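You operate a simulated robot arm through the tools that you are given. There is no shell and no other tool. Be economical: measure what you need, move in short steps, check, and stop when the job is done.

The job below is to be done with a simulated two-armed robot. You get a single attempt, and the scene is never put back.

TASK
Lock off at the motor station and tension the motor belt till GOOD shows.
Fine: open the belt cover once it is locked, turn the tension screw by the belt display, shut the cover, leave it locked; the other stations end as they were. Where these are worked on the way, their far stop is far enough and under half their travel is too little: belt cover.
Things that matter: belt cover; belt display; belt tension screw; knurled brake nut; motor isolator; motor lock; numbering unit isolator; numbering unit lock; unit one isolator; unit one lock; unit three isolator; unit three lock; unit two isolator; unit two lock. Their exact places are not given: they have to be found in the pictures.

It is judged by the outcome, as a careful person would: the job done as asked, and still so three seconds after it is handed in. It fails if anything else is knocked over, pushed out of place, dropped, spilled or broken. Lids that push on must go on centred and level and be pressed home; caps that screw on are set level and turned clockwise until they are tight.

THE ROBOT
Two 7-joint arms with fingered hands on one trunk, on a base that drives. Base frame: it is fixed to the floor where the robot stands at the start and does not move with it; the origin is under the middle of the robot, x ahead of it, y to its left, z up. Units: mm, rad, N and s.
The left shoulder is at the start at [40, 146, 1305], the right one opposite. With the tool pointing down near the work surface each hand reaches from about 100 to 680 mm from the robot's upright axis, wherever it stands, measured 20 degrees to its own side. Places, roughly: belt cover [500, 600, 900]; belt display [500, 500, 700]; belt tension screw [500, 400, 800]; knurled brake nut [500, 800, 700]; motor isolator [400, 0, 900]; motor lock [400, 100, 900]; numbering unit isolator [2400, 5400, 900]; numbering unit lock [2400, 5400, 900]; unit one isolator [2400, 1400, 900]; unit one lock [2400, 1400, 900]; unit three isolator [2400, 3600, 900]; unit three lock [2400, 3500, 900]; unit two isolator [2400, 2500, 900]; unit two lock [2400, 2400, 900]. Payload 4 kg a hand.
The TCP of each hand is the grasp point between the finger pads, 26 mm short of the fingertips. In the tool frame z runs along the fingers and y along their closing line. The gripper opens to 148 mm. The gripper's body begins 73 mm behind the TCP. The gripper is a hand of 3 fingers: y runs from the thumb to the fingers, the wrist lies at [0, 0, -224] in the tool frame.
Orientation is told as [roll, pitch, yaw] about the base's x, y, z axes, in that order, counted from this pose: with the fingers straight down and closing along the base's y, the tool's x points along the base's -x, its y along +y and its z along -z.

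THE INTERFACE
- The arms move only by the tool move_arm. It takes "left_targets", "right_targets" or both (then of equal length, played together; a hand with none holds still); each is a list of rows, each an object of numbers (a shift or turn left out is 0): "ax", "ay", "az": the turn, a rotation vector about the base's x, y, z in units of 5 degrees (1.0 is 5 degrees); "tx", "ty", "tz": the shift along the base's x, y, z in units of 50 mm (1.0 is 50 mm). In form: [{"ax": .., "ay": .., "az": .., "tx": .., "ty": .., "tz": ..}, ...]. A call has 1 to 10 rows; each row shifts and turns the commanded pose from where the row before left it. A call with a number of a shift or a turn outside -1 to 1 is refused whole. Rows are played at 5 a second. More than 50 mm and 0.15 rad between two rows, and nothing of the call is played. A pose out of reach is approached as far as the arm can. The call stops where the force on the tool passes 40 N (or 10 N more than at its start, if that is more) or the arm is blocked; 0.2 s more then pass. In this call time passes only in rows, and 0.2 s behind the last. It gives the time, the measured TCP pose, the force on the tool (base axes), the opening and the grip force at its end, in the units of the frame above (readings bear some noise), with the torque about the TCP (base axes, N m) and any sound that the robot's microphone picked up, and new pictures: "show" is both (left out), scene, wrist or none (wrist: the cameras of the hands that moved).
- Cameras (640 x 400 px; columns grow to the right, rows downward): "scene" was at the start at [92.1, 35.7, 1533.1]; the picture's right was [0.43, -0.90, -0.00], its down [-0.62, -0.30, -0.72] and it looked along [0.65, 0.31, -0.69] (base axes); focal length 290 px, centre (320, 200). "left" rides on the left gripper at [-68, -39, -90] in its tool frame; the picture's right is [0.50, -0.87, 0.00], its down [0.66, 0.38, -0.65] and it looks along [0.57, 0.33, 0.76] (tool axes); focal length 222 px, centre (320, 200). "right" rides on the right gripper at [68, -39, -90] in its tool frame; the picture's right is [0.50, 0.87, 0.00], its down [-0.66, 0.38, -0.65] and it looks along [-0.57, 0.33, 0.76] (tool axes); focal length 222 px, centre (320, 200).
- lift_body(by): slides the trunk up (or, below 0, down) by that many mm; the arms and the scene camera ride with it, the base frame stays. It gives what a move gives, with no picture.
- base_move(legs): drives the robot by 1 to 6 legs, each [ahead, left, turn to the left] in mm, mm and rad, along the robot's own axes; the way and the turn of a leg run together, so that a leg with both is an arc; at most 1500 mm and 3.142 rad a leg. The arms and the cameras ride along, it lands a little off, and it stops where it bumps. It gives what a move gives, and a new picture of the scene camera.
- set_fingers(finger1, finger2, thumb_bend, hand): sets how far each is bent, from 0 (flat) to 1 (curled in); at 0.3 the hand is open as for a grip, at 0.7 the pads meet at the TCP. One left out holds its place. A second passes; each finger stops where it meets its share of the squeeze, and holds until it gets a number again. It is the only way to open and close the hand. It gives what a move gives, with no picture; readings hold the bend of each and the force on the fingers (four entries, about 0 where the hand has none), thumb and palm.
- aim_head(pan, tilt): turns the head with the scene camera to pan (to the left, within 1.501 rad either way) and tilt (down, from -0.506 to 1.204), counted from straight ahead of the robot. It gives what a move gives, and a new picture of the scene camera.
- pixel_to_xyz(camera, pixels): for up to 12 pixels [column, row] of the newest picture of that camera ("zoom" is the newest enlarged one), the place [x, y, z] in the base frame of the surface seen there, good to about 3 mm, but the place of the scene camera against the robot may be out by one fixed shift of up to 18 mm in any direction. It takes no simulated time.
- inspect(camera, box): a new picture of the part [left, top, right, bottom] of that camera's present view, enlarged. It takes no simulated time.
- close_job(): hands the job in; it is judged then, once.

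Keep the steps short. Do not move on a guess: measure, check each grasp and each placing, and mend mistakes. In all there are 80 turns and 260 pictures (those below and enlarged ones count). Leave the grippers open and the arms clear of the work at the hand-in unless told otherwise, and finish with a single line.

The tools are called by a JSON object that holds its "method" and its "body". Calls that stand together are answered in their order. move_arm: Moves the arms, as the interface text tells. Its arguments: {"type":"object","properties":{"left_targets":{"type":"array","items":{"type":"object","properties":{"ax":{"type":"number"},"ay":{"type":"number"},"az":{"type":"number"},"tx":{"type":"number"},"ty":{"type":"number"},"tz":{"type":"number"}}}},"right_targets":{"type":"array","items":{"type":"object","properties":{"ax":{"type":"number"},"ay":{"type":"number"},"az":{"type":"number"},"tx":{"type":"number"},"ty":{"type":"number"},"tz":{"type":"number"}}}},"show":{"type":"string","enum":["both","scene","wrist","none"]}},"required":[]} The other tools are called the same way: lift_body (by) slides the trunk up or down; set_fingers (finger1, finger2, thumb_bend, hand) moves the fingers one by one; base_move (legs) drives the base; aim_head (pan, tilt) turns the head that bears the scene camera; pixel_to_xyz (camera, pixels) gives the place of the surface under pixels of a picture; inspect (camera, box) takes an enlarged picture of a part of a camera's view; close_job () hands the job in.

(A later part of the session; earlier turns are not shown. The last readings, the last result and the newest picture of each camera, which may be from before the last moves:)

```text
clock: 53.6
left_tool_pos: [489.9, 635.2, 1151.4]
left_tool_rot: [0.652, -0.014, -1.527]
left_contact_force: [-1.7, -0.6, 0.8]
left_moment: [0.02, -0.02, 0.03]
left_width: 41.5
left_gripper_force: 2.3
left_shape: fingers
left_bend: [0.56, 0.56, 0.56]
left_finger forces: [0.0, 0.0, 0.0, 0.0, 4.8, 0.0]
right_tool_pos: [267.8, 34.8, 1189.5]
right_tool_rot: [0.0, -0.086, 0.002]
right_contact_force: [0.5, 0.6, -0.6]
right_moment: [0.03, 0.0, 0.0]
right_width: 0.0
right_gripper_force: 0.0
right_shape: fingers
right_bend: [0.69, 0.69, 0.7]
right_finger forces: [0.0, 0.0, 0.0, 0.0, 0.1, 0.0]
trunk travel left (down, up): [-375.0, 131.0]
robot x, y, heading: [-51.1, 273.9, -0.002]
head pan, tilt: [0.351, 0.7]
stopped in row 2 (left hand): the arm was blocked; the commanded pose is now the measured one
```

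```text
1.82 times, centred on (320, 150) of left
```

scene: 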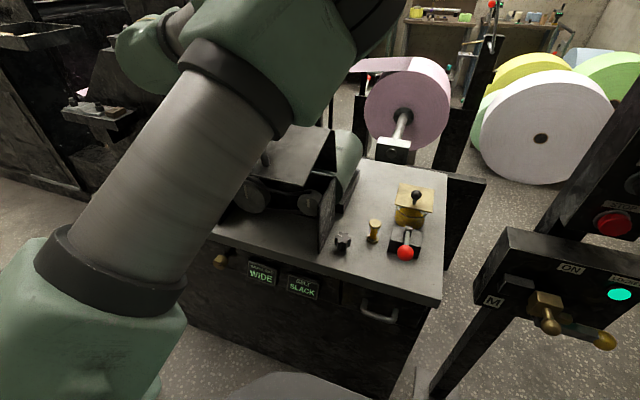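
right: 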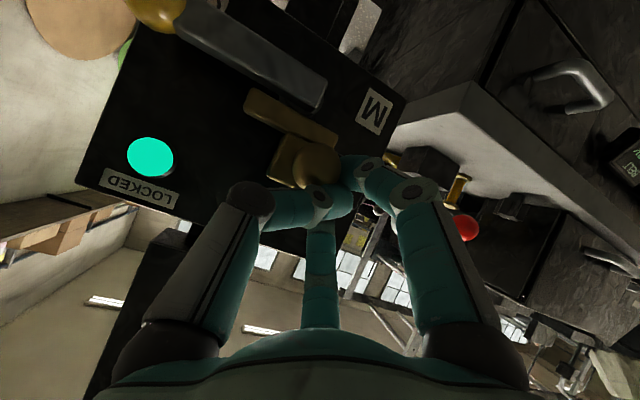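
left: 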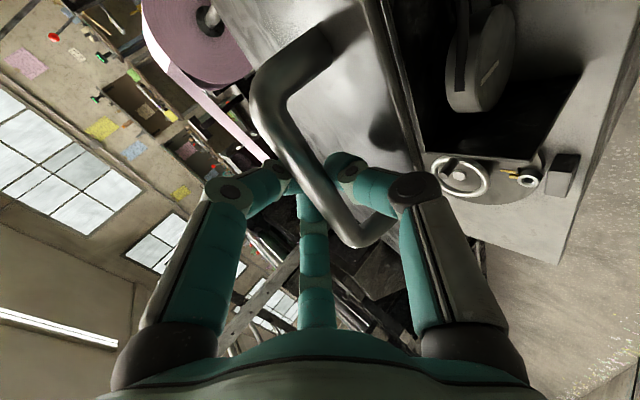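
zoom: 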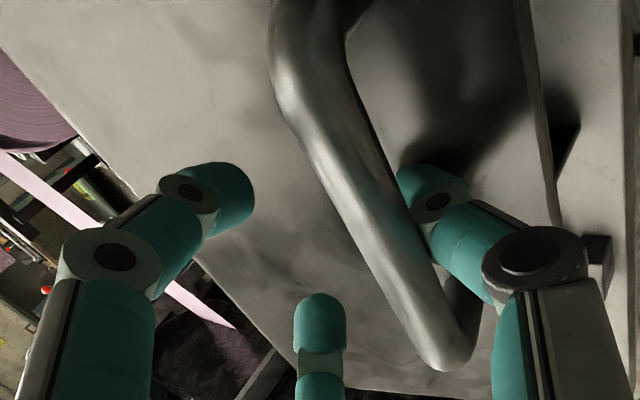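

The thumb tip is hooked behind the bar and pulled the cover partly down. I'll lift it back up to its stop, then open the thumb wide before withdrawing.

{"method": "move_arm", "body": {"left_targets": [{"tx": 0.2, "tz": 0.28, "ay": -0.5}, {"tx": 0.25, "tz": 0.28, "ay": -0.6}, {"tx": 0.28, "tz": 0.26, "ay": -0.6}, {"tx": 0.3, "tz": 0.24, "ay": -0.5}, {"tx": 0.2, "tz": 0.14}], "show": "wrist"}}

{"method": "set_fingers", "body": {"hand": "left", "finger1": 0.4, "finger2": 0.4, "thumb_bend": 0.2}}

{"method": "inspect", "body": {"camera": "left", "box": [160, 0, 520, 300]}}

```text
clock: 54.8
left_tool_pos: [552.5, 635.6, 1209.7]
left_tool_rot: [0.843, -0.017, -1.535]
left_contact_force: [-2.9, 3.0, -3.6]
left_moment: [0.08, 0.01, -0.02]
left_width: 45.2
left_gripper_force: 1.7
left_shape: fingers
left_bend: [0.56, 0.56, 0.55]
left_finger forces: [0.0, 0.0, 0.1, 0.0, 3.5, 0.0]
right_tool_pos: [268.7, 35.9, 1189.8]
right_tool_rot: [-0.001, -0.088, 0.002]
right_contact_force: [-0.1, -0.5, -0.1]
right_moment: [-0.02, 0.0, 0.0]
right_width: 0.3
right_gripper_force: 0.0
right_shape: fingers
right_bend: [0.69, 0.69, 0.7]
right_finger forces: [0.0, 0.0, 0.0, 0.0, 0.0, 0.1]
trunk travel left (down, up): [-375.0, 131.0]
robot x, y, heading: [-54.6, 271.2, 0.0]
head pan, tilt: [0.351, 0.7]
```

left: 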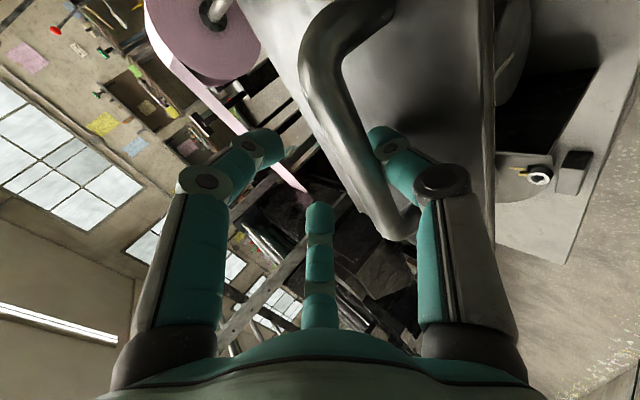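

```text
clock: 55.8
left_tool_pos: [549.8, 635.3, 1211.2]
left_tool_rot: [0.847, -0.018, -1.536]
left_contact_force: [-2.5, 4.7, 10.6]
left_moment: [0.34, 0.04, -0.24]
left_width: 106.3
left_gripper_force: 21.1
left_shape: fingers
left_bend: [0.4, 0.4, 0.29]
left_finger forces: [0.1, 0.1, 0.0, 0.0, 41.6, 0.0]
right_tool_pos: [265.7, 36.0, 1190.2]
right_tool_rot: [0.0, -0.091, 0.001]
right_contact_force: [0.2, -0.1, 0.5]
right_moment: [-0.04, -0.02, 0.0]
right_width: 0.0
right_gripper_force: 0.0
right_shape: fingers
right_bend: [0.69, 0.69, 0.7]
right_finger forces: [0.0, 0.0, 0.0, 0.0, 0.1, 0.1]
trunk travel left (down, up): [-375.0, 131.0]
robot x, y, heading: [-57.4, 272.4, 0.002]
head pan, tilt: [0.351, 0.7]
```

```text
1.33 times, centred on (340, 150) of left
```

zoom: 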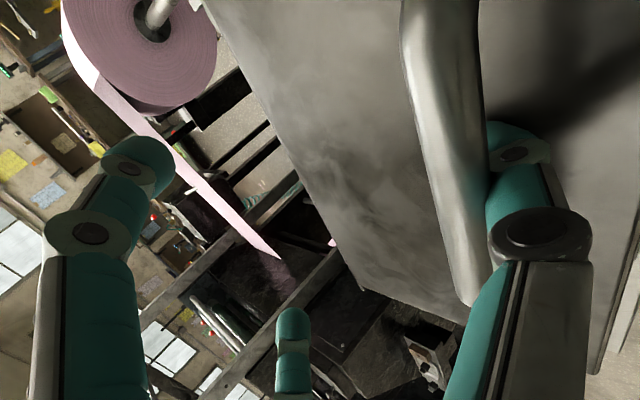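

The thumb lies between the bar and the cover face, so it has to slide out toward −x, along the face, rather than up. I'll relax the thumb and slide it out that way in small steps.

{"method": "set_fingers", "body": {"hand": "left", "thumb_bend": 0.45}}

{"method": "move_arm", "body": {"left_targets": [{"tx": -0.3}, {"tx": -0.3}, {"tx": -0.3}]}}

```text
clock: 56.8
left_tool_pos: [551.6, 634.0, 1212.0]
left_tool_rot: [0.847, -0.02, -1.538]
left_contact_force: [-4.8, 0.5, 1.8]
left_moment: [0.01, 0.11, -0.03]
left_width: 86.4
left_gripper_force: 3.9
left_shape: fingers
left_bend: [0.4, 0.4, 0.44]
left_finger forces: [0.0, 0.0, 0.0, 0.0, 7.2, 0.1]
right_tool_pos: [266.3, 35.4, 1188.4]
right_tool_rot: [0.0, -0.089, 0.001]
right_contact_force: [-0.3, -0.3, -0.4]
right_moment: [0.02, 0.03, 0.04]
right_width: 0.1
right_gripper_force: 0.0
right_shape: fingers
right_bend: [0.69, 0.69, 0.7]
right_finger forces: [0.0, 0.1, 0.1, 0.0, 0.1, 0.0]
trunk travel left (down, up): [-375.0, 131.0]
robot x, y, heading: [-52.5, 271.0, 0.0]
head pan, tilt: [0.351, 0.7]
```

```text
clock: 57.6
left_tool_pos: [503.6, 649.5, 1198.1]
left_tool_rot: [0.822, -0.03, -1.503]
left_contact_force: [-0.4, 0.1, 2.1]
left_moment: [0.0, 0.0, -0.04]
left_width: 84.3
left_gripper_force: 1.1
left_shape: fingers
left_bend: [0.4, 0.4, 0.46]
left_finger forces: [0.0, 0.0, 0.0, 0.0, 1.7, 0.0]
right_tool_pos: [268.0, 35.9, 1189.2]
right_tool_rot: [-0.001, -0.087, 0.001]
right_contact_force: [0.3, 0.2, -0.5]
right_moment: [-0.03, -0.02, -0.01]
right_width: 0.0
right_gripper_force: 0.0
right_shape: fingers
right_bend: [0.69, 0.69, 0.7]
right_finger forces: [0.1, 0.0, 0.0, 0.1, 0.0, 0.0]
trunk travel left (down, up): [-375.0, 131.0]
robot x, y, heading: [-52.4, 271.0, 0.004]
head pan, tilt: [0.351, 0.7]
```

scene: 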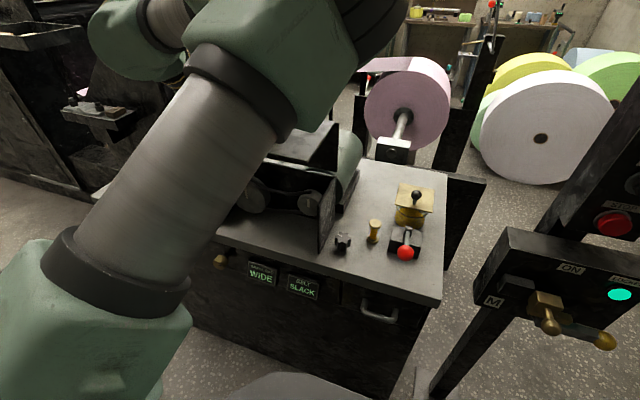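
left: 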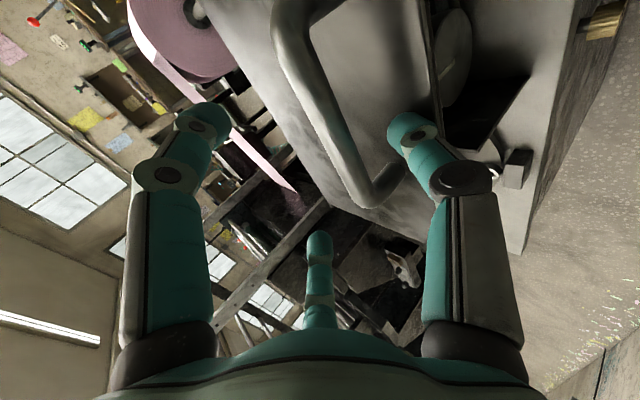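

The thumb is sliding free with about 2 N on it. I'll continue out and slightly down, away from the bar.

{"method": "move_arm", "body": {"left_targets": [{"tx": -0.4, "tz": -0.1}, {"tx": -0.5, "tz": -0.1}, {"tx": -0.7}, {"tx": -0.7, "tz": 0.2}]}}

```text
clock: 58.8
left_tool_pos: [384.0, 651.2, 1158.0]
left_tool_rot: [0.724, -0.04, -1.489]
left_contact_force: [0.2, 0.9, 0.3]
left_moment: [0.01, 0.01, -0.02]
left_width: 86.6
left_gripper_force: 0.1
left_shape: fingers
left_bend: [0.4, 0.4, 0.45]
left_finger forces: [0.0, 0.0, 0.0, 0.0, 0.0, 0.0]
right_tool_pos: [268.1, 36.1, 1189.8]
right_tool_rot: [0.0, -0.085, 0.002]
right_contact_force: [0.2, 0.2, -0.1]
right_moment: [-0.01, -0.03, 0.02]
right_width: 0.0
right_gripper_force: 0.0
right_shape: fingers
right_bend: [0.69, 0.69, 0.7]
right_finger forces: [0.0, 0.1, 0.0, 0.1, 0.0, 0.0]
trunk travel left (down, up): [-375.0, 131.0]
robot x, y, heading: [-51.9, 271.0, 0.002]
head pan, tilt: [0.351, 0.7]
stopped in row 4 (left hand): the arm was blocked; the commanded pose is now the measured one
```

scene: 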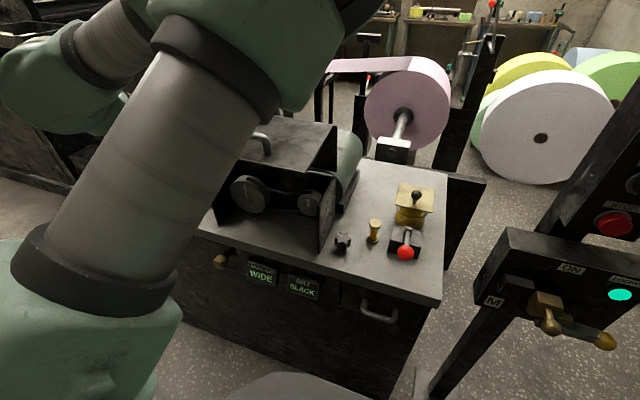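
left: 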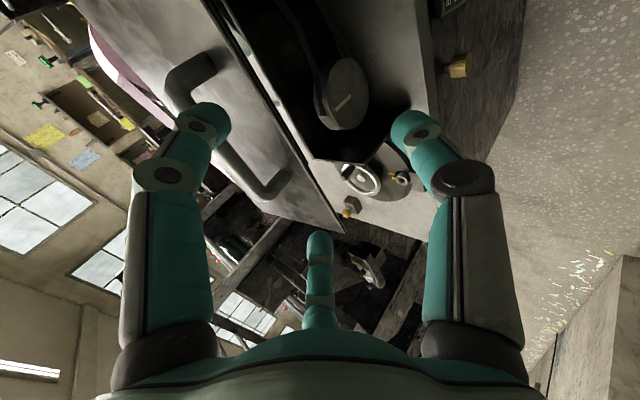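

The hand is free and the cover stays up with its belt visible. I'll measure the cover angle and the star knob.

{"method": "pixel_to_xyz", "body": {"camera": "left", "pixels": [[185, 75], [245, 180], [200, 30], [240, 100], [295, 195], [150, 30]]}}

{"method": "pixel_to_xyz", "body": {"camera": "scene", "pixels": [[300, 165], [310, 130], [270, 155], [343, 241], [343, 236], [325, 200], [333, 178], [318, 248], [373, 232], [373, 223], [345, 265], [350, 252]]}}

{"method": "inspect", "body": {"camera": "scene", "box": [300, 200, 400, 280]}}

```text
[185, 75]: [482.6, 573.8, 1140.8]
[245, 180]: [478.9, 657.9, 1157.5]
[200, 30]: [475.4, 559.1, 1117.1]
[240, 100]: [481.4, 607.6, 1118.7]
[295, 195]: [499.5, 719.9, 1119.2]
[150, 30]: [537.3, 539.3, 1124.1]
```

```text
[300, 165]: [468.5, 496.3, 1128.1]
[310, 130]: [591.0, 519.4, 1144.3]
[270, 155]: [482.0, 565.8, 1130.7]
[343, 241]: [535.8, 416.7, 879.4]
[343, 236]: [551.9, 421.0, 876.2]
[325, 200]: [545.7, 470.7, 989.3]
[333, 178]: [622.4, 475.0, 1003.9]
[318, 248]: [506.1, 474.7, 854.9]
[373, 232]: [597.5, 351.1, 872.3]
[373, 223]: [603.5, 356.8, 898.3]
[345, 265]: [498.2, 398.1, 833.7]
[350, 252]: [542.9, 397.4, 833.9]
```

```text
5.00 times, centred on (350, 240) of scene
```

zoom: 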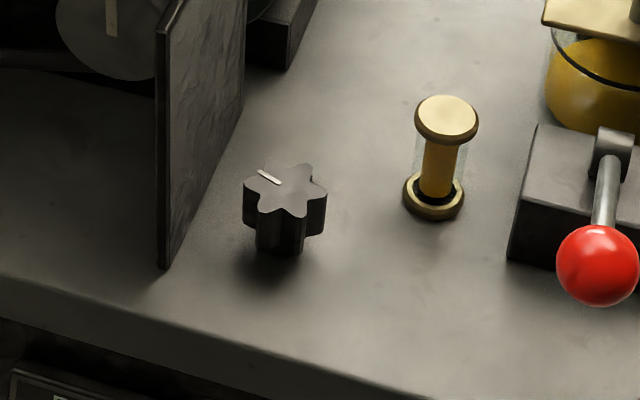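

The cover is ~84° open and stable. The star knob is at ≈ (548,417), top z≈868, and a fixed end plate sits at y≈472, up to z≈995. I'll move the base right by 205 mm so the left hand can come down over the knob, and level the hand to straight down.

{"method": "base_move", "body": {"legs": [[0, -205, 0]]}}

{"method": "move_arm", "body": {"left_targets": [{"ay": 1, "tz": 0.2}, {"ay": 1, "tz": 0.2}, {"ay": 1, "tz": 0.2}, {"ay": 1}, {"ay": 1}, {"ay": 1}, {"ay": 1, "az": -0.5}, {"ay": 1, "az": -0.5}, {"ax": 0.5, "az": -0.5}]}}

```text
clock: 60.4
left_tool_pos: [382.4, 447.4, 1158.8]
left_tool_rot: [0.726, -0.041, -1.488]
left_contact_force: [0.8, -0.2, 0.3]
left_moment: [0.0, 0.01, 0.01]
left_width: 86.5
left_gripper_force: 0.0
left_shape: fingers
left_bend: [0.4, 0.4, 0.45]
left_finger forces: [0.0, 0.0, 0.1, 0.0, 0.1, 0.1]
right_tool_pos: [268.6, -165.9, 1190.2]
right_tool_rot: [-0.002, -0.088, 0.003]
right_contact_force: [-0.1, 0.1, 0.8]
right_moment: [-0.02, -0.01, 0.01]
right_width: 0.0
right_gripper_force: 0.1
right_shape: fingers
right_bend: [0.69, 0.69, 0.7]
right_finger forces: [0.1, 0.1, 0.1, 0.0, 0.0, 0.0]
trunk travel left (down, up): [-375.0, 131.0]
robot x, y, heading: [-51.3, 70.1, 0.003]
head pan, tilt: [0.351, 0.7]
```

scene: 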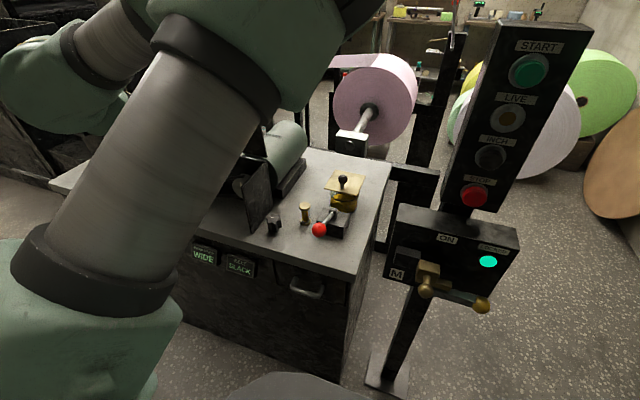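

```text
clock: 62.4
left_tool_pos: [383.1, 444.7, 1190.2]
left_tool_rot: [0.029, 0.06, -1.611]
left_contact_force: [-0.3, -0.3, -0.4]
left_moment: [-0.01, 0.01, -0.01]
left_width: 86.7
left_gripper_force: 0.1
left_shape: fingers
left_bend: [0.4, 0.4, 0.45]
left_finger forces: [0.1, 0.0, 0.0, 0.0, 0.0, 0.0]
right_tool_pos: [269.2, -170.0, 1190.6]
right_tool_rot: [0.0, -0.087, 0.003]
right_contact_force: [-0.2, 0.7, -0.8]
right_moment: [0.0, 0.0, -0.03]
right_width: 0.1
right_gripper_force: 0.0
right_shape: fingers
right_bend: [0.69, 0.69, 0.7]
right_finger forces: [0.1, 0.0, 0.1, 0.0, 0.1, 0.0]
trunk travel left (down, up): [-375.0, 131.0]
robot x, y, heading: [-54.1, 66.5, -0.0]
head pan, tilt: [0.351, 0.7]
```

scene: 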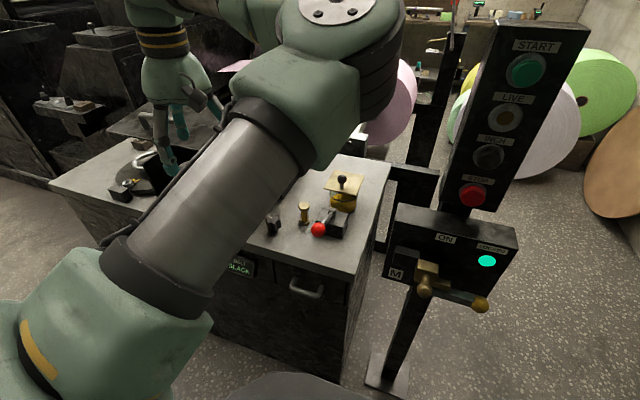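
left: 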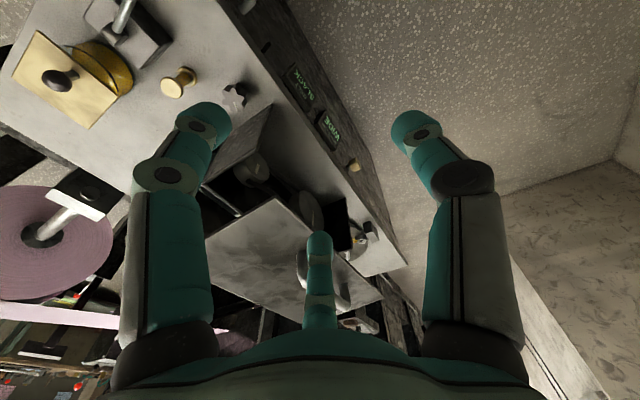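

The star knob shows in the left picture at (235,97). I'll measure it there precisely.

{"method": "pixel_to_xyz", "body": {"camera": "left", "pixels": [[234, 93], [240, 98], [232, 102], [235, 112], [245, 125], [215, 75], [180, 80], [262, 108]]}}

{"method": "inspect", "body": {"camera": "left", "box": [160, 40, 320, 160]}}

```text
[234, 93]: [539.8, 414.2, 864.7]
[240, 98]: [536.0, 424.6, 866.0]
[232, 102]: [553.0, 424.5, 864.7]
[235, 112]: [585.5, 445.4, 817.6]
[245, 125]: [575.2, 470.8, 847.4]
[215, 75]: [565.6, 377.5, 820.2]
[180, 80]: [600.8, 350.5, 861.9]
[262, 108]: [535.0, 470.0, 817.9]
```

```text
3.33 times, centred on (240, 100) of left
```

zoom: 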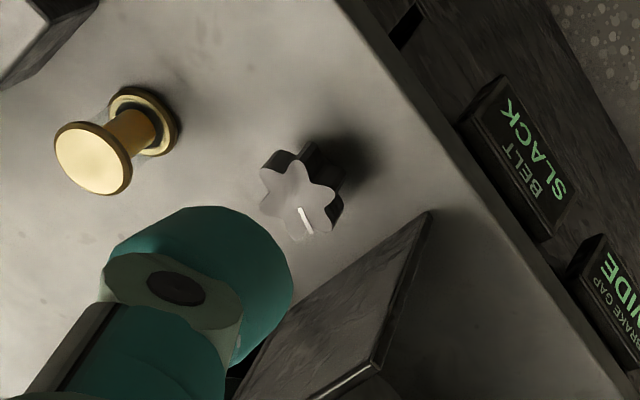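

The knob centre is (546,419), top z 865, with the cabinet top at 818 and the plate at y≈470. I'll lean the hand ~17° away from the plate, pre-turn it 40° counter-clockwise, and bring it above the knob.

{"method": "move_arm", "body": {"left_targets": [{"ax": 0.93, "ty": -0.4}, {"ax": 0.93, "ty": -0.4}, {"ax": 0.93, "ty": -0.44}, {"ay": -0.3, "az": 0.95, "tx": 0.4}, {"ay": -0.3, "az": 0.95, "tx": 0.4}, {"ay": -0.3, "az": 0.95, "tx": 0.45}, {"ay": -0.3, "az": 0.95, "tx": 0.5}, {"ay": -0.3, "az": 0.95, "tx": 0.5}, {"ay": -0.3, "az": 0.95, "tx": 0.5}, {"ay": -0.3, "az": 0.95, "tx": 0.5}]}}

```text
clock: 64.6
left_tool_pos: [542.2, 411.5, 1197.1]
left_tool_rot: [0.199, 0.254, -0.984]
left_contact_force: [0.3, 0.3, 0.2]
left_moment: [0.01, -0.05, -0.03]
left_width: 86.6
left_gripper_force: 0.0
left_shape: fingers
left_bend: [0.4, 0.4, 0.45]
left_finger forces: [0.0, 0.0, 0.0, 0.0, 0.1, 0.0]
left hand out of reach, approached as far as the arm can: row 1, 2, 3
right_tool_pos: [269.0, -167.6, 1188.6]
right_tool_rot: [-0.001, -0.087, 0.004]
right_contact_force: [0.2, 0.5, 0.4]
right_moment: [0.01, 0.02, -0.02]
right_width: 0.1
right_gripper_force: 0.1
right_shape: fingers
right_bend: [0.69, 0.69, 0.7]
right_finger forces: [0.1, 0.0, 0.0, 0.0, 0.1, 0.0]
trunk travel left (down, up): [-375.0, 131.0]
robot x, y, heading: [-53.9, 65.1, 0.004]
head pan, tilt: [0.351, 0.7]
```

scene: 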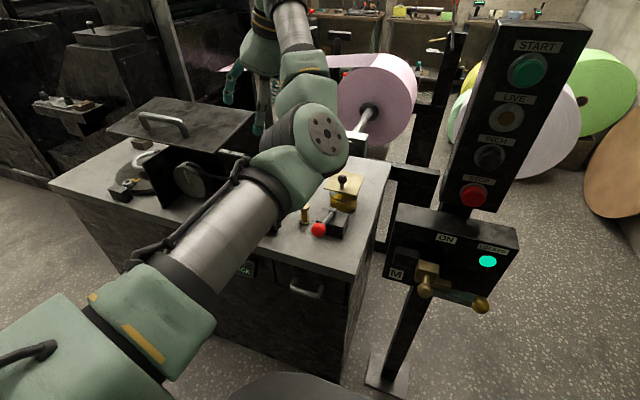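
left: 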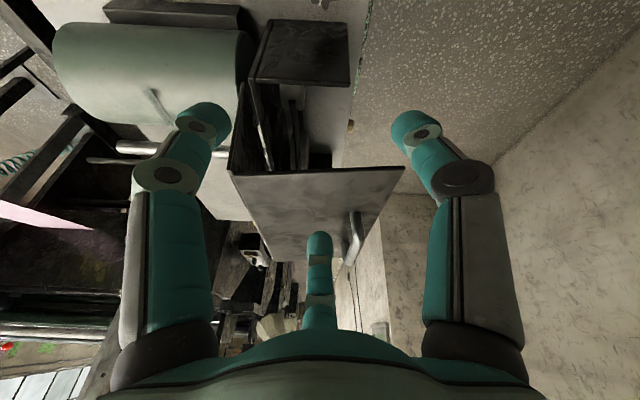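

The hand is over the knob at z 1197 with the lean right. Before descending I'll check how low the elbow and forearm hang over the cabinet.

{"method": "pixel_to_xyz", "body": {"camera": "scene", "pixels": [[322, 135], [290, 165], [270, 200], [230, 215], [300, 95], [295, 30], [265, 25], [310, 175], [340, 165], [200, 250]]}}

```text
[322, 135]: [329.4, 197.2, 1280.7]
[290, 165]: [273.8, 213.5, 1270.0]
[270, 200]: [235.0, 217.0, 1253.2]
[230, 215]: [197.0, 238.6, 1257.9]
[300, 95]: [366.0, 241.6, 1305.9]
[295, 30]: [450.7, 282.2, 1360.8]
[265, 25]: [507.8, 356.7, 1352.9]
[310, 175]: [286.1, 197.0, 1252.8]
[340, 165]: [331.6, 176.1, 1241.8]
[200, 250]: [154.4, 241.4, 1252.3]
```

The elbow is well up at z≥1240, in front of the cabinet. I'll narrow the fingers and descend to about 50 mm above the grip point.

{"method": "set_fingers", "body": {"hand": "left", "finger1": 0.48, "finger2": 0.48, "thumb_bend": 0.48}}

{"method": "move_arm", "body": {"left_targets": [{"ty": -0.5, "tz": -0.7}, {"tz": -0.9}, {"tz": -0.9}, {"tz": -0.9}, {"tz": -0.9}, {"tz": -0.7}]}}

```text
clock: 65.6
left_tool_pos: [542.4, 411.4, 1198.1]
left_tool_rot: [0.197, 0.253, -0.983]
left_contact_force: [0.2, -0.2, 0.8]
left_moment: [0.02, 0.0, -0.02]
left_width: 69.5
left_gripper_force: 0.1
left_shape: fingers
left_bend: [0.48, 0.48, 0.48]
left_finger forces: [0.0, 0.0, 0.0, 0.0, 0.0, 0.1]
right_tool_pos: [267.9, -166.7, 1188.1]
right_tool_rot: [0.001, -0.087, 0.003]
right_contact_force: [0.6, -0.1, -0.5]
right_moment: [0.0, -0.02, 0.0]
right_width: 0.0
right_gripper_force: 0.0
right_shape: fingers
right_bend: [0.69, 0.69, 0.7]
right_finger forces: [0.0, 0.1, 0.0, 0.0, 0.0, 0.0]
trunk travel left (down, up): [-375.0, 131.0]
robot x, y, heading: [-51.2, 65.8, 0.004]
head pan, tilt: [0.351, 0.7]
```

```text
clock: 67.0
left_tool_pos: [542.5, 387.2, 947.0]
left_tool_rot: [0.198, 0.254, -0.983]
left_contact_force: [0.5, -0.4, -0.6]
left_moment: [-0.02, 0.01, 0.0]
left_width: 69.4
left_gripper_force: 0.0
left_shape: fingers
left_bend: [0.48, 0.48, 0.48]
left_finger forces: [0.0, 0.0, 0.1, 0.0, 0.0, 0.0]
right_tool_pos: [268.4, -167.0, 1190.3]
right_tool_rot: [-0.001, -0.086, 0.003]
right_contact_force: [-0.5, 0.3, 0.2]
right_moment: [-0.06, 0.0, 0.05]
right_width: 0.1
right_gripper_force: 0.0
right_shape: fingers
right_bend: [0.69, 0.69, 0.7]
right_finger forces: [0.1, 0.1, 0.0, 0.0, 0.0, 0.0]
trunk travel left (down, up): [-375.0, 131.0]
robot x, y, heading: [-54.7, 68.0, 0.001]
head pan, tilt: [0.351, 0.7]
```

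scene: 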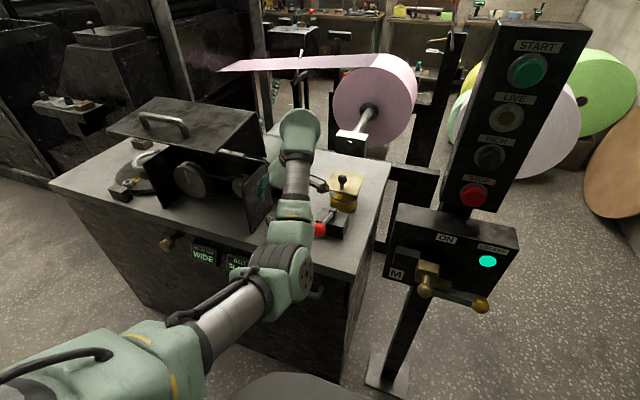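
left: 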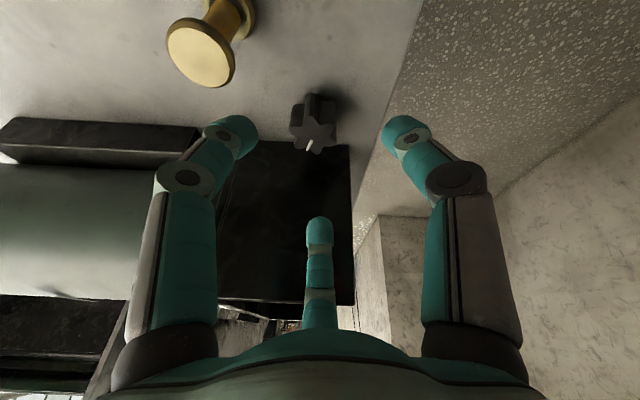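

{"method": "pixel_to_xyz", "body": {"camera": "scene", "pixels": [[303, 265], [295, 240], [293, 212], [297, 180], [312, 230], [320, 186]]}}

{"method": "pixel_to_xyz", "body": {"camera": "left", "pixels": [[314, 133], [305, 128], [323, 133], [314, 148], [280, 160]]}}

```text
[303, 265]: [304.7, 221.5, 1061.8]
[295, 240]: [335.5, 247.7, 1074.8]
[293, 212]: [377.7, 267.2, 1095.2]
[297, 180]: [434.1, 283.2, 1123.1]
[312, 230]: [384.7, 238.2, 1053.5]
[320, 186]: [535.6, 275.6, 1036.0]
```

```text
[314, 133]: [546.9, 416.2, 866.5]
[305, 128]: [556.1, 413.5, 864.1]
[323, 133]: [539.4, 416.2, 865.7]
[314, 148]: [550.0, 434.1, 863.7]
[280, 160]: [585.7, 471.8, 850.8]
```

The elbow is clear (z≥1050) and the knob centre is (547,418). I'll descend along the hand axis onto the knob.

{"method": "move_arm", "body": {"left_targets": [{"tx": 0.05, "ty": 0.16, "tz": -0.46}, {"tx": 0.04, "ty": 0.16, "tz": -0.46}, {"ty": 0.15, "tz": -0.45}, {"ty": 0.14, "tz": -0.43}], "show": "wrist"}}

```text
clock: 68.0
left_tool_pos: [544.9, 412.9, 863.0]
left_tool_rot: [0.208, 0.248, -0.983]
left_contact_force: [1.4, -9.8, 18.7]
left_moment: [-0.61, 0.77, 0.21]
left_width: 68.8
left_gripper_force: 11.8
left_shape: fingers
left_bend: [0.48, 0.51, 0.47]
left_finger forces: [0.1, 3.3, 0.0, 0.0, 19.7, 0.0]
right_tool_pos: [265.5, -170.7, 1189.6]
right_tool_rot: [0.003, -0.091, 0.002]
right_contact_force: [-0.2, 0.1, -0.5]
right_moment: [0.01, -0.01, 0.03]
right_width: 0.0
right_gripper_force: 0.1
right_shape: fingers
right_bend: [0.69, 0.69, 0.7]
right_finger forces: [0.0, 0.0, 0.1, 0.0, 0.1, 0.1]
trunk travel left (down, up): [-375.0, 131.0]
robot x, y, heading: [-48.7, 66.7, -0.003]
head pan, tilt: [0.351, 0.7]
```

left: 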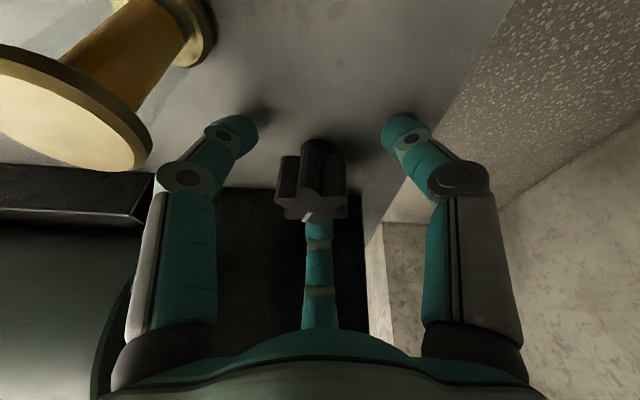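

The thumb tip touches the cabinet top, so I'll raise 8 mm and centre the hand, then close gently on the knob.

{"method": "move_arm", "body": {"left_targets": [{"tz": 0.16}, {"tx": 0.04, "ty": 0.02}], "show": "none"}}

{"method": "set_fingers", "body": {"hand": "left", "finger1": 0.72, "finger2": 0.72, "thumb_bend": 0.72}}

{"method": "inspect", "body": {"camera": "left", "box": [160, 60, 480, 260]}}

```text
clock: 68.6
left_tool_pos: [546.6, 416.7, 864.5]
left_tool_rot: [0.197, 0.256, -0.982]
left_contact_force: [0.3, -7.1, -2.1]
left_moment: [-0.06, 0.01, 0.02]
left_width: 68.9
left_gripper_force: 3.3
left_shape: fingers
left_bend: [0.48, 0.54, 0.48]
left_finger forces: [0.0, 7.5, 0.0, 0.1, 0.0, 0.0]
right_tool_pos: [268.4, -168.9, 1189.2]
right_tool_rot: [0.0, -0.087, 0.002]
right_contact_force: [0.5, 0.8, 0.2]
right_moment: [-0.02, -0.01, 0.01]
right_width: 0.2
right_gripper_force: 0.0
right_shape: fingers
right_bend: [0.69, 0.69, 0.7]
right_finger forces: [0.0, 0.1, 0.0, 0.0, 0.0, 0.0]
trunk travel left (down, up): [-375.0, 131.0]
robot x, y, heading: [-54.3, 67.1, 0.003]
head pan, tilt: [0.351, 0.7]
```

```text
clock: 69.6
left_tool_pos: [547.0, 420.0, 865.5]
left_tool_rot: [0.199, 0.255, -0.982]
left_contact_force: [-9.0, 3.2, -2.8]
left_moment: [-0.02, 0.29, 0.03]
left_width: 36.2
left_gripper_force: 18.2
left_shape: fingers
left_bend: [0.57, 0.62, 0.62]
left_finger forces: [9.0, 9.5, 0.1, 0.0, 17.6, 0.1]
right_tool_pos: [267.0, -166.9, 1188.9]
right_tool_rot: [0.001, -0.088, 0.003]
right_contact_force: [0.2, 0.9, 0.1]
right_moment: [-0.01, -0.01, -0.03]
right_width: 0.0
right_gripper_force: 0.0
right_shape: fingers
right_bend: [0.69, 0.69, 0.7]
right_finger forces: [0.0, 0.1, 0.1, 0.1, 0.0, 0.0]
trunk travel left (down, up): [-375.0, 131.0]
robot x, y, heading: [-50.1, 65.9, 0.007]
head pan, tilt: [0.351, 0.7]
```

```text
2.00 times, centred on (320, 160) of left
```

zoom: 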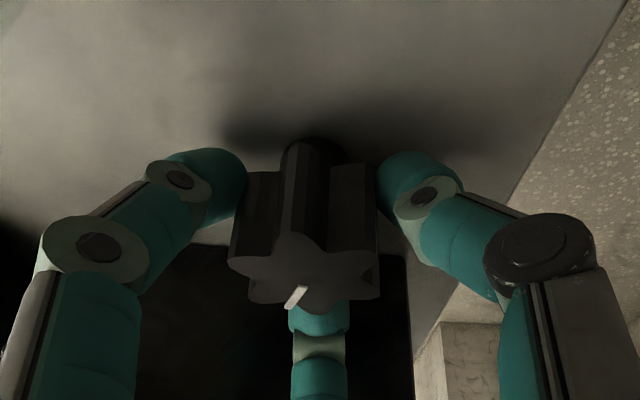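

There is a solid three-finger grip (18 N) on the knob. I'll turn clockwise 30° and check the display and marker.

{"method": "move_arm", "body": {"left_targets": [{"ay": 0.3, "az": -0.95}, {"ay": 0.3, "az": -0.95}, {"ay": 0.3, "az": -0.95}, {"ay": 0.3, "az": -0.95}, {"ay": 0.3, "az": -0.95}, {"ay": 0.3, "az": -0.95}]}}

{"method": "inspect", "body": {"camera": "scene", "box": [180, 220, 300, 300]}}

```text
clock: 71.0
left_tool_pos: [548.3, 418.2, 866.0]
left_tool_rot: [0.046, 0.301, -1.524]
left_contact_force: [0.3, 3.7, -5.7]
left_moment: [-0.1, -0.29, 0.03]
left_width: 36.5
left_gripper_force: 17.8
left_shape: fingers
left_bend: [0.58, 0.61, 0.62]
left_finger forces: [11.9, 10.6, 0.0, 0.0, 12.7, 0.0]
right_tool_pos: [268.9, -168.1, 1189.1]
right_tool_rot: [-0.001, -0.087, 0.002]
right_contact_force: [0.8, -0.4, -0.1]
right_moment: [0.01, -0.01, -0.03]
right_width: 0.2
right_gripper_force: 0.1
right_shape: fingers
right_bend: [0.69, 0.69, 0.7]
right_finger forces: [0.0, 0.0, 0.0, 0.0, 0.1, 0.0]
trunk travel left (down, up): [-375.0, 131.0]
robot x, y, heading: [-52.9, 70.4, 0.0]
head pan, tilt: [0.351, 0.7]
```

scene: 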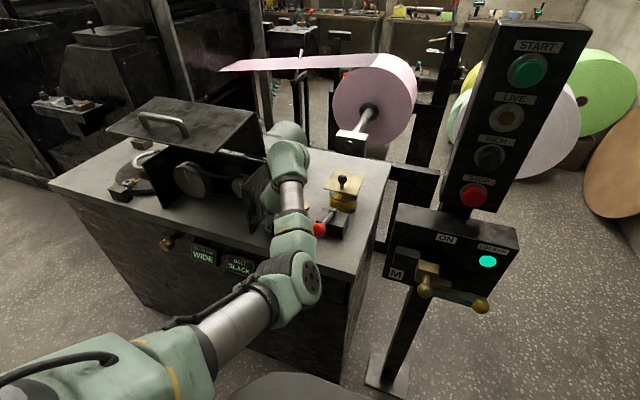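
left: 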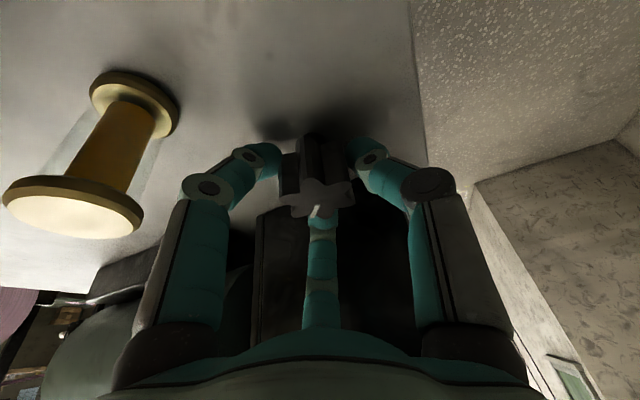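

```text
5.00 times, centred on (240, 260) of scene
```

zoom: 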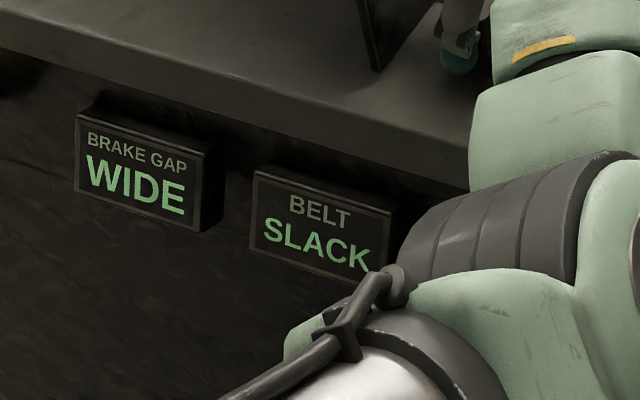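

The marker turned with the hand and the display still reads SLACK. I'll turn on another 40°.

{"method": "move_arm", "body": {"left_targets": [{"ay": 0.3, "az": -0.95}, {"ay": 0.3, "az": -0.95}, {"ay": 0.3, "az": -0.95}, {"ay": 0.3, "az": -0.95}, {"ay": 0.3, "az": -0.95}, {"ay": 0.3, "az": -0.95}, {"ay": 0.3, "az": -0.95}, {"ay": 0.3, "az": -0.95}], "show": "wrist"}}

{"method": "inspect", "body": {"camera": "scene", "box": [180, 220, 300, 300]}}

```text
clock: 72.8
left_tool_pos: [549.1, 418.0, 866.3]
left_tool_rot: [-0.158, 0.24, -2.244]
left_contact_force: [8.3, 1.6, 3.3]
left_moment: [-0.29, -0.5, 0.01]
left_width: 37.3
left_gripper_force: 20.1
left_shape: fingers
left_bend: [0.58, 0.6, 0.62]
left_finger forces: [14.9, 12.0, 0.0, 0.1, 12.5, 0.0]
right_tool_pos: [267.9, -167.7, 1188.7]
right_tool_rot: [-0.001, -0.087, 0.001]
right_contact_force: [0.6, 0.4, -0.2]
right_moment: [0.03, 0.01, 0.01]
right_width: 0.0
right_gripper_force: 0.1
right_shape: fingers
right_bend: [0.69, 0.69, 0.7]
right_finger forces: [0.0, 0.0, 0.0, 0.1, 0.0, 0.0]
trunk travel left (down, up): [-375.0, 131.0]
robot x, y, heading: [-51.0, 65.6, 0.003]
head pan, tilt: [0.351, 0.7]
```

left: 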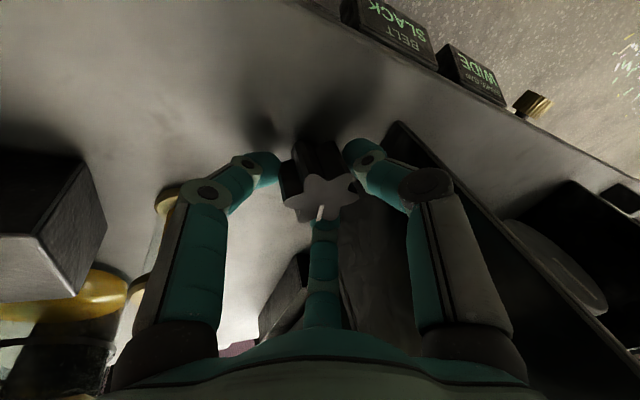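

```text
5.00 times, centred on (240, 260) of scene
```

zoom: 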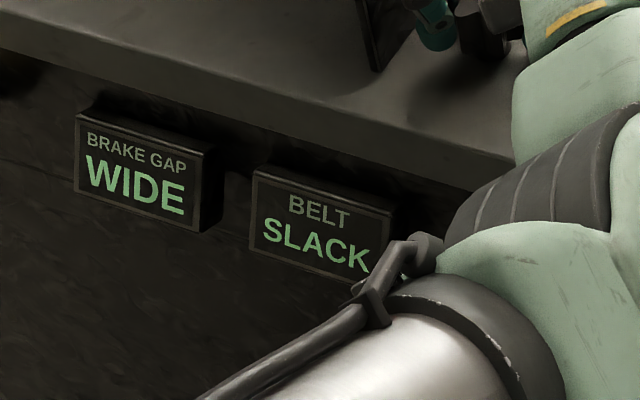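

70° is done and still SLACK. I'll open, lift 4 mm, turn the hand back 70°, lower and regrip.

{"method": "set_fingers", "body": {"hand": "left", "finger1": 0.51, "finger2": 0.51, "thumb_bend": 0.51}}

{"method": "move_arm", "body": {"left_targets": [{"tz": 0.08}, {"ay": -0.3, "az": 0.95}, {"ay": -0.3, "az": 0.95}, {"ay": -0.3, "az": 0.95}, {"ay": -0.3, "az": 0.95}, {"ay": -0.3, "az": 0.95}, {"ay": -0.3, "az": 0.95}, {"ay": -0.3, "az": 0.95}], "show": "none"}}

{"method": "move_arm", "body": {"left_targets": [{"ay": -0.3, "az": 0.95}, {"ay": -0.3, "az": 0.95}, {"ay": -0.3, "az": 0.95}, {"ay": -0.3, "az": 0.95}, {"ay": -0.3, "az": 0.95}, {"ay": -0.3, "az": 0.95}, {"ay": -0.3, "az": 0.95}, {"tz": -0.08}], "show": "wrist"}}

```text
clock: 73.8
left_tool_pos: [547.4, 417.7, 865.5]
left_tool_rot: [-0.157, 0.24, -2.243]
left_contact_force: [-0.3, 0.0, 0.2]
left_moment: [0.03, 0.01, 0.0]
left_width: 58.1
left_gripper_force: 0.3
left_shape: fingers
left_bend: [0.51, 0.51, 0.51]
left_finger forces: [0.2, 0.0, 0.1, 0.0, 0.0, 0.1]
right_tool_pos: [268.1, -168.4, 1189.1]
right_tool_rot: [0.001, -0.088, 0.004]
right_contact_force: [-1.2, -0.4, -0.3]
right_moment: [-0.03, 0.02, -0.01]
right_width: 0.0
right_gripper_force: 0.1
right_shape: fingers
right_bend: [0.69, 0.69, 0.7]
right_finger forces: [0.0, 0.1, 0.0, 0.1, 0.0, 0.1]
trunk travel left (down, up): [-375.0, 131.0]
robot x, y, heading: [-51.4, 70.3, -0.003]
head pan, tilt: [0.351, 0.7]
```

```text
clock: 75.6
left_tool_pos: [547.9, 418.9, 869.7]
left_tool_rot: [0.019, 0.302, -1.613]
left_contact_force: [-0.8, 0.7, -0.2]
left_moment: [0.0, 0.01, 0.0]
left_width: 58.5
left_gripper_force: 0.1
left_shape: fingers
left_bend: [0.51, 0.51, 0.51]
left_finger forces: [0.1, 0.1, 0.0, 0.0, 0.0, 0.0]
right_tool_pos: [268.3, -168.5, 1188.6]
right_tool_rot: [-0.001, -0.086, 0.003]
right_contact_force: [0.7, -0.1, -1.2]
right_moment: [0.01, -0.02, -0.01]
right_width: 0.3
right_gripper_force: 0.0
right_shape: fingers
right_bend: [0.69, 0.69, 0.7]
right_finger forces: [0.0, 0.0, 0.0, 0.1, 0.0, 0.0]
trunk travel left (down, up): [-375.0, 131.0]
robot x, y, heading: [-52.3, 68.3, 0.002]
head pan, tilt: [0.351, 0.7]
```

```text
clock: 77.4
left_tool_pos: [548.0, 417.2, 866.0]
left_tool_rot: [0.2, 0.252, -0.981]
left_contact_force: [0.9, -5.1, 0.6]
left_moment: [0.11, -0.01, -0.03]
left_width: 58.5
left_gripper_force: 2.1
left_shape: fingers
left_bend: [0.51, 0.54, 0.51]
left_finger forces: [0.0, 5.2, 0.0, 0.0, 0.0, 0.1]
right_tool_pos: [267.8, -169.4, 1189.6]
right_tool_rot: [0.001, -0.088, 0.002]
right_contact_force: [-0.3, 0.1, 0.3]
right_moment: [0.04, -0.02, 0.02]
right_width: 0.0
right_gripper_force: 0.2
right_shape: fingers
right_bend: [0.69, 0.69, 0.7]
right_finger forces: [0.0, 0.0, 0.1, 0.0, 0.0, 0.0]
trunk travel left (down, up): [-375.0, 131.0]
robot x, y, heading: [-51.4, 65.8, 0.005]
head pan, tilt: [0.351, 0.7]
```

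left: 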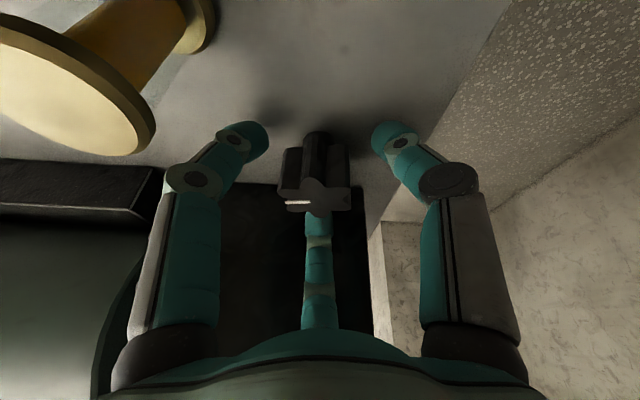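

The marker has advanced about 70° clockwise. I'll regrip, turn another 70°, and check the display midway and at the end.

{"method": "set_fingers", "body": {"hand": "left", "finger1": 0.72, "finger2": 0.72, "thumb_bend": 0.72}}

{"method": "move_arm", "body": {"left_targets": [{"ay": 0.3, "az": -0.95}, {"ay": 0.3, "az": -0.95}, {"ay": 0.3, "az": -0.95}, {"ay": 0.3, "az": -0.95}, {"ay": 0.3, "az": -0.95}, {"ay": 0.3, "az": -0.95}, {"ay": 0.3, "az": -0.95}], "show": "none"}}

{"method": "inspect", "body": {"camera": "scene", "box": [180, 220, 300, 300]}}

```text
clock: 78.4
left_tool_pos: [546.3, 418.7, 864.9]
left_tool_rot: [0.199, 0.255, -0.98]
left_contact_force: [-7.1, -0.4, -2.9]
left_moment: [-0.1, 0.22, 0.01]
left_width: 35.3
left_gripper_force: 18.2
left_shape: fingers
left_bend: [0.57, 0.62, 0.62]
left_finger forces: [9.2, 9.8, 0.0, 0.0, 17.2, 0.0]
right_tool_pos: [266.7, -166.9, 1189.4]
right_tool_rot: [0.001, -0.088, 0.003]
right_contact_force: [0.0, 0.2, 0.4]
right_moment: [-0.01, 0.01, 0.03]
right_width: 0.2
right_gripper_force: 0.0
right_shape: fingers
right_bend: [0.69, 0.69, 0.7]
right_finger forces: [0.0, 0.1, 0.0, 0.0, 0.0, 0.0]
trunk travel left (down, up): [-375.0, 131.0]
robot x, y, heading: [-52.1, 67.6, 0.004]
head pan, tilt: [0.351, 0.7]
```

```text
clock: 80.0
left_tool_pos: [548.6, 419.0, 866.5]
left_tool_rot: [0.021, 0.302, -1.617]
left_contact_force: [1.4, 0.8, -3.3]
left_moment: [-0.25, -0.35, 0.05]
left_width: 35.7
left_gripper_force: 18.0
left_shape: fingers
left_bend: [0.58, 0.61, 0.62]
left_finger forces: [13.0, 10.7, 0.0, 0.1, 12.7, 0.0]
right_tool_pos: [269.1, -167.5, 1189.9]
right_tool_rot: [0.001, -0.087, 0.0]
right_contact_force: [0.3, 0.0, -0.6]
right_moment: [0.01, -0.02, -0.02]
right_width: 0.0
right_gripper_force: 0.1
right_shape: fingers
right_bend: [0.69, 0.69, 0.7]
right_finger forces: [0.1, 0.1, 0.1, 0.0, 0.0, 0.0]
trunk travel left (down, up): [-375.0, 131.0]
robot x, y, heading: [-53.4, 66.7, -0.0]
head pan, tilt: [0.351, 0.7]
```

```text
5.00 times, centred on (240, 260) of scene
```

zoom: 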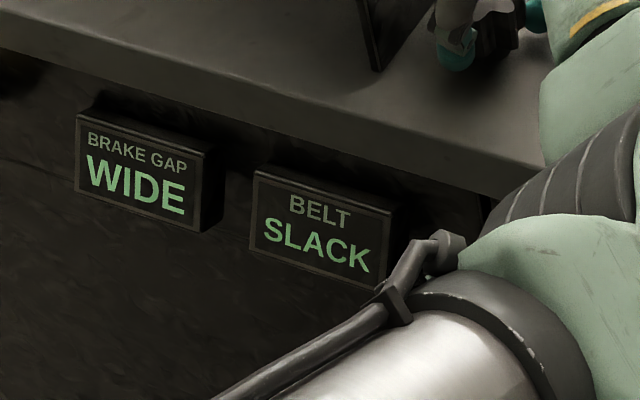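

Still SLACK at 105°, so I'll continue another 35°.

{"method": "move_arm", "body": {"left_targets": [{"ay": 0.3, "az": -0.95}, {"ay": 0.3, "az": -0.95}, {"ay": 0.3, "az": -0.95}, {"ay": 0.3, "az": -0.95}, {"ay": 0.3, "az": -0.95}, {"ay": 0.3, "az": -0.95}, {"ay": 0.3, "az": -0.95}], "show": "none"}}

{"method": "inspect", "body": {"camera": "scene", "box": [180, 220, 300, 300]}}

```text
clock: 81.6
left_tool_pos: [548.7, 417.4, 866.2]
left_tool_rot: [-0.157, 0.24, -2.244]
left_contact_force: [6.5, -0.8, 4.1]
left_moment: [-0.36, -0.5, 0.02]
left_width: 36.5
left_gripper_force: 19.8
left_shape: fingers
left_bend: [0.58, 0.6, 0.62]
left_finger forces: [15.1, 11.9, 0.0, 0.0, 12.7, 0.0]
right_tool_pos: [267.9, -168.1, 1188.7]
right_tool_rot: [0.002, -0.087, 0.001]
right_contact_force: [0.8, -0.3, -0.2]
right_moment: [-0.02, 0.02, 0.0]
right_width: 0.2
right_gripper_force: 0.1
right_shape: fingers
right_bend: [0.69, 0.69, 0.7]
right_finger forces: [0.0, 0.0, 0.0, 0.0, 0.0, 0.0]
trunk travel left (down, up): [-375.0, 131.0]
robot x, y, heading: [-51.1, 66.9, 0.003]
head pan, tilt: [0.351, 0.7]
```

```text
5.00 times, centred on (240, 260) of scene
```

zoom: 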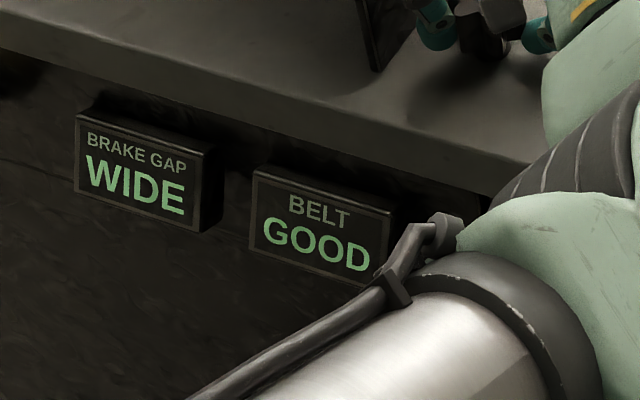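

BELT now reads GOOD. I'll release and lift the hand off along its axis, then recheck the display.

{"method": "set_fingers", "body": {"hand": "left", "finger1": 0.5, "finger2": 0.5, "thumb_bend": 0.5}}

{"method": "move_arm", "body": {"left_targets": [{"ty": -0.15, "tz": 0.45}, {"ty": -0.15, "tz": 0.45}, {"ty": -0.2, "tz": 0.6}, {"tz": 0.9}, {"tz": 0.9}, {"tz": 0.9}, {"tz": 0.9}, {"tz": 0.9}, {"tz": 0.9}]}}

{"method": "inspect", "body": {"camera": "scene", "box": [180, 220, 300, 300]}}

```text
clock: 82.6
left_tool_pos: [547.9, 418.6, 864.4]
left_tool_rot: [-0.158, 0.24, -2.243]
left_contact_force: [0.5, 0.3, 1.1]
left_moment: [-0.04, 0.02, -0.01]
left_width: 61.1
left_gripper_force: 0.2
left_shape: fingers
left_bend: [0.51, 0.5, 0.5]
left_finger forces: [0.4, 0.0, 0.0, 0.0, 0.1, 0.1]
right_tool_pos: [268.4, -168.7, 1188.5]
right_tool_rot: [0.002, -0.087, 0.004]
right_contact_force: [0.5, 0.7, -0.3]
right_moment: [-0.04, -0.01, -0.02]
right_width: 0.3
right_gripper_force: 0.0
right_shape: fingers
right_bend: [0.69, 0.69, 0.7]
right_finger forces: [0.0, 0.0, 0.0, 0.0, 0.0, 0.1]
trunk travel left (down, up): [-375.0, 131.0]
robot x, y, heading: [-51.5, 65.5, 0.0]
head pan, tilt: [0.351, 0.7]
```

```text
clock: 84.6
left_tool_pos: [546.7, 392.3, 1212.3]
left_tool_rot: [-0.156, 0.24, -2.245]
left_contact_force: [-0.6, 0.2, -0.9]
left_moment: [-0.03, -0.05, 0.01]
left_width: 61.8
left_gripper_force: 0.0
left_shape: fingers
left_bend: [0.5, 0.5, 0.5]
left_finger forces: [0.0, 0.0, 0.1, 0.1, 0.0, 0.0]
right_tool_pos: [268.1, -167.9, 1189.9]
right_tool_rot: [0.0, -0.086, 0.002]
right_contact_force: [-0.5, 0.1, 0.0]
right_moment: [0.01, -0.04, 0.01]
right_width: 0.1
right_gripper_force: 0.1
right_shape: fingers
right_bend: [0.69, 0.69, 0.7]
right_finger forces: [0.0, 0.0, 0.1, 0.0, 0.0, 0.0]
trunk travel left (down, up): [-375.0, 131.0]
robot x, y, heading: [-54.7, 67.0, 0.001]
head pan, tilt: [0.351, 0.7]
```

scene: 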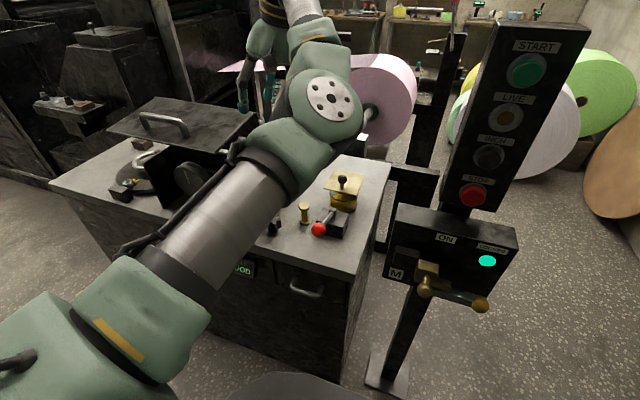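
left: 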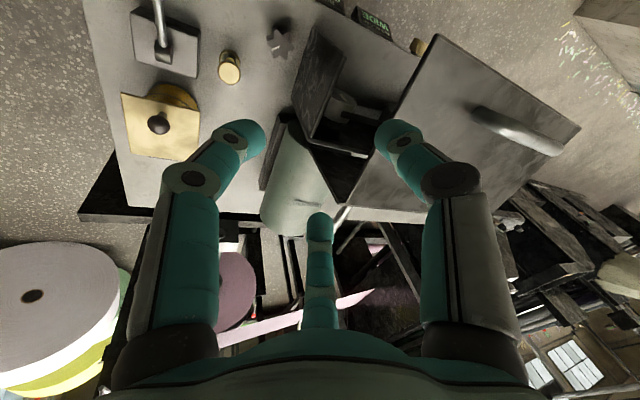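

```text
5.00 times, centred on (240, 260) of scene
```

zoom: 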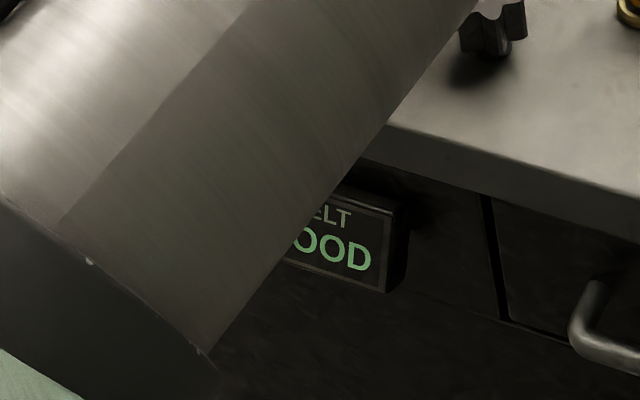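

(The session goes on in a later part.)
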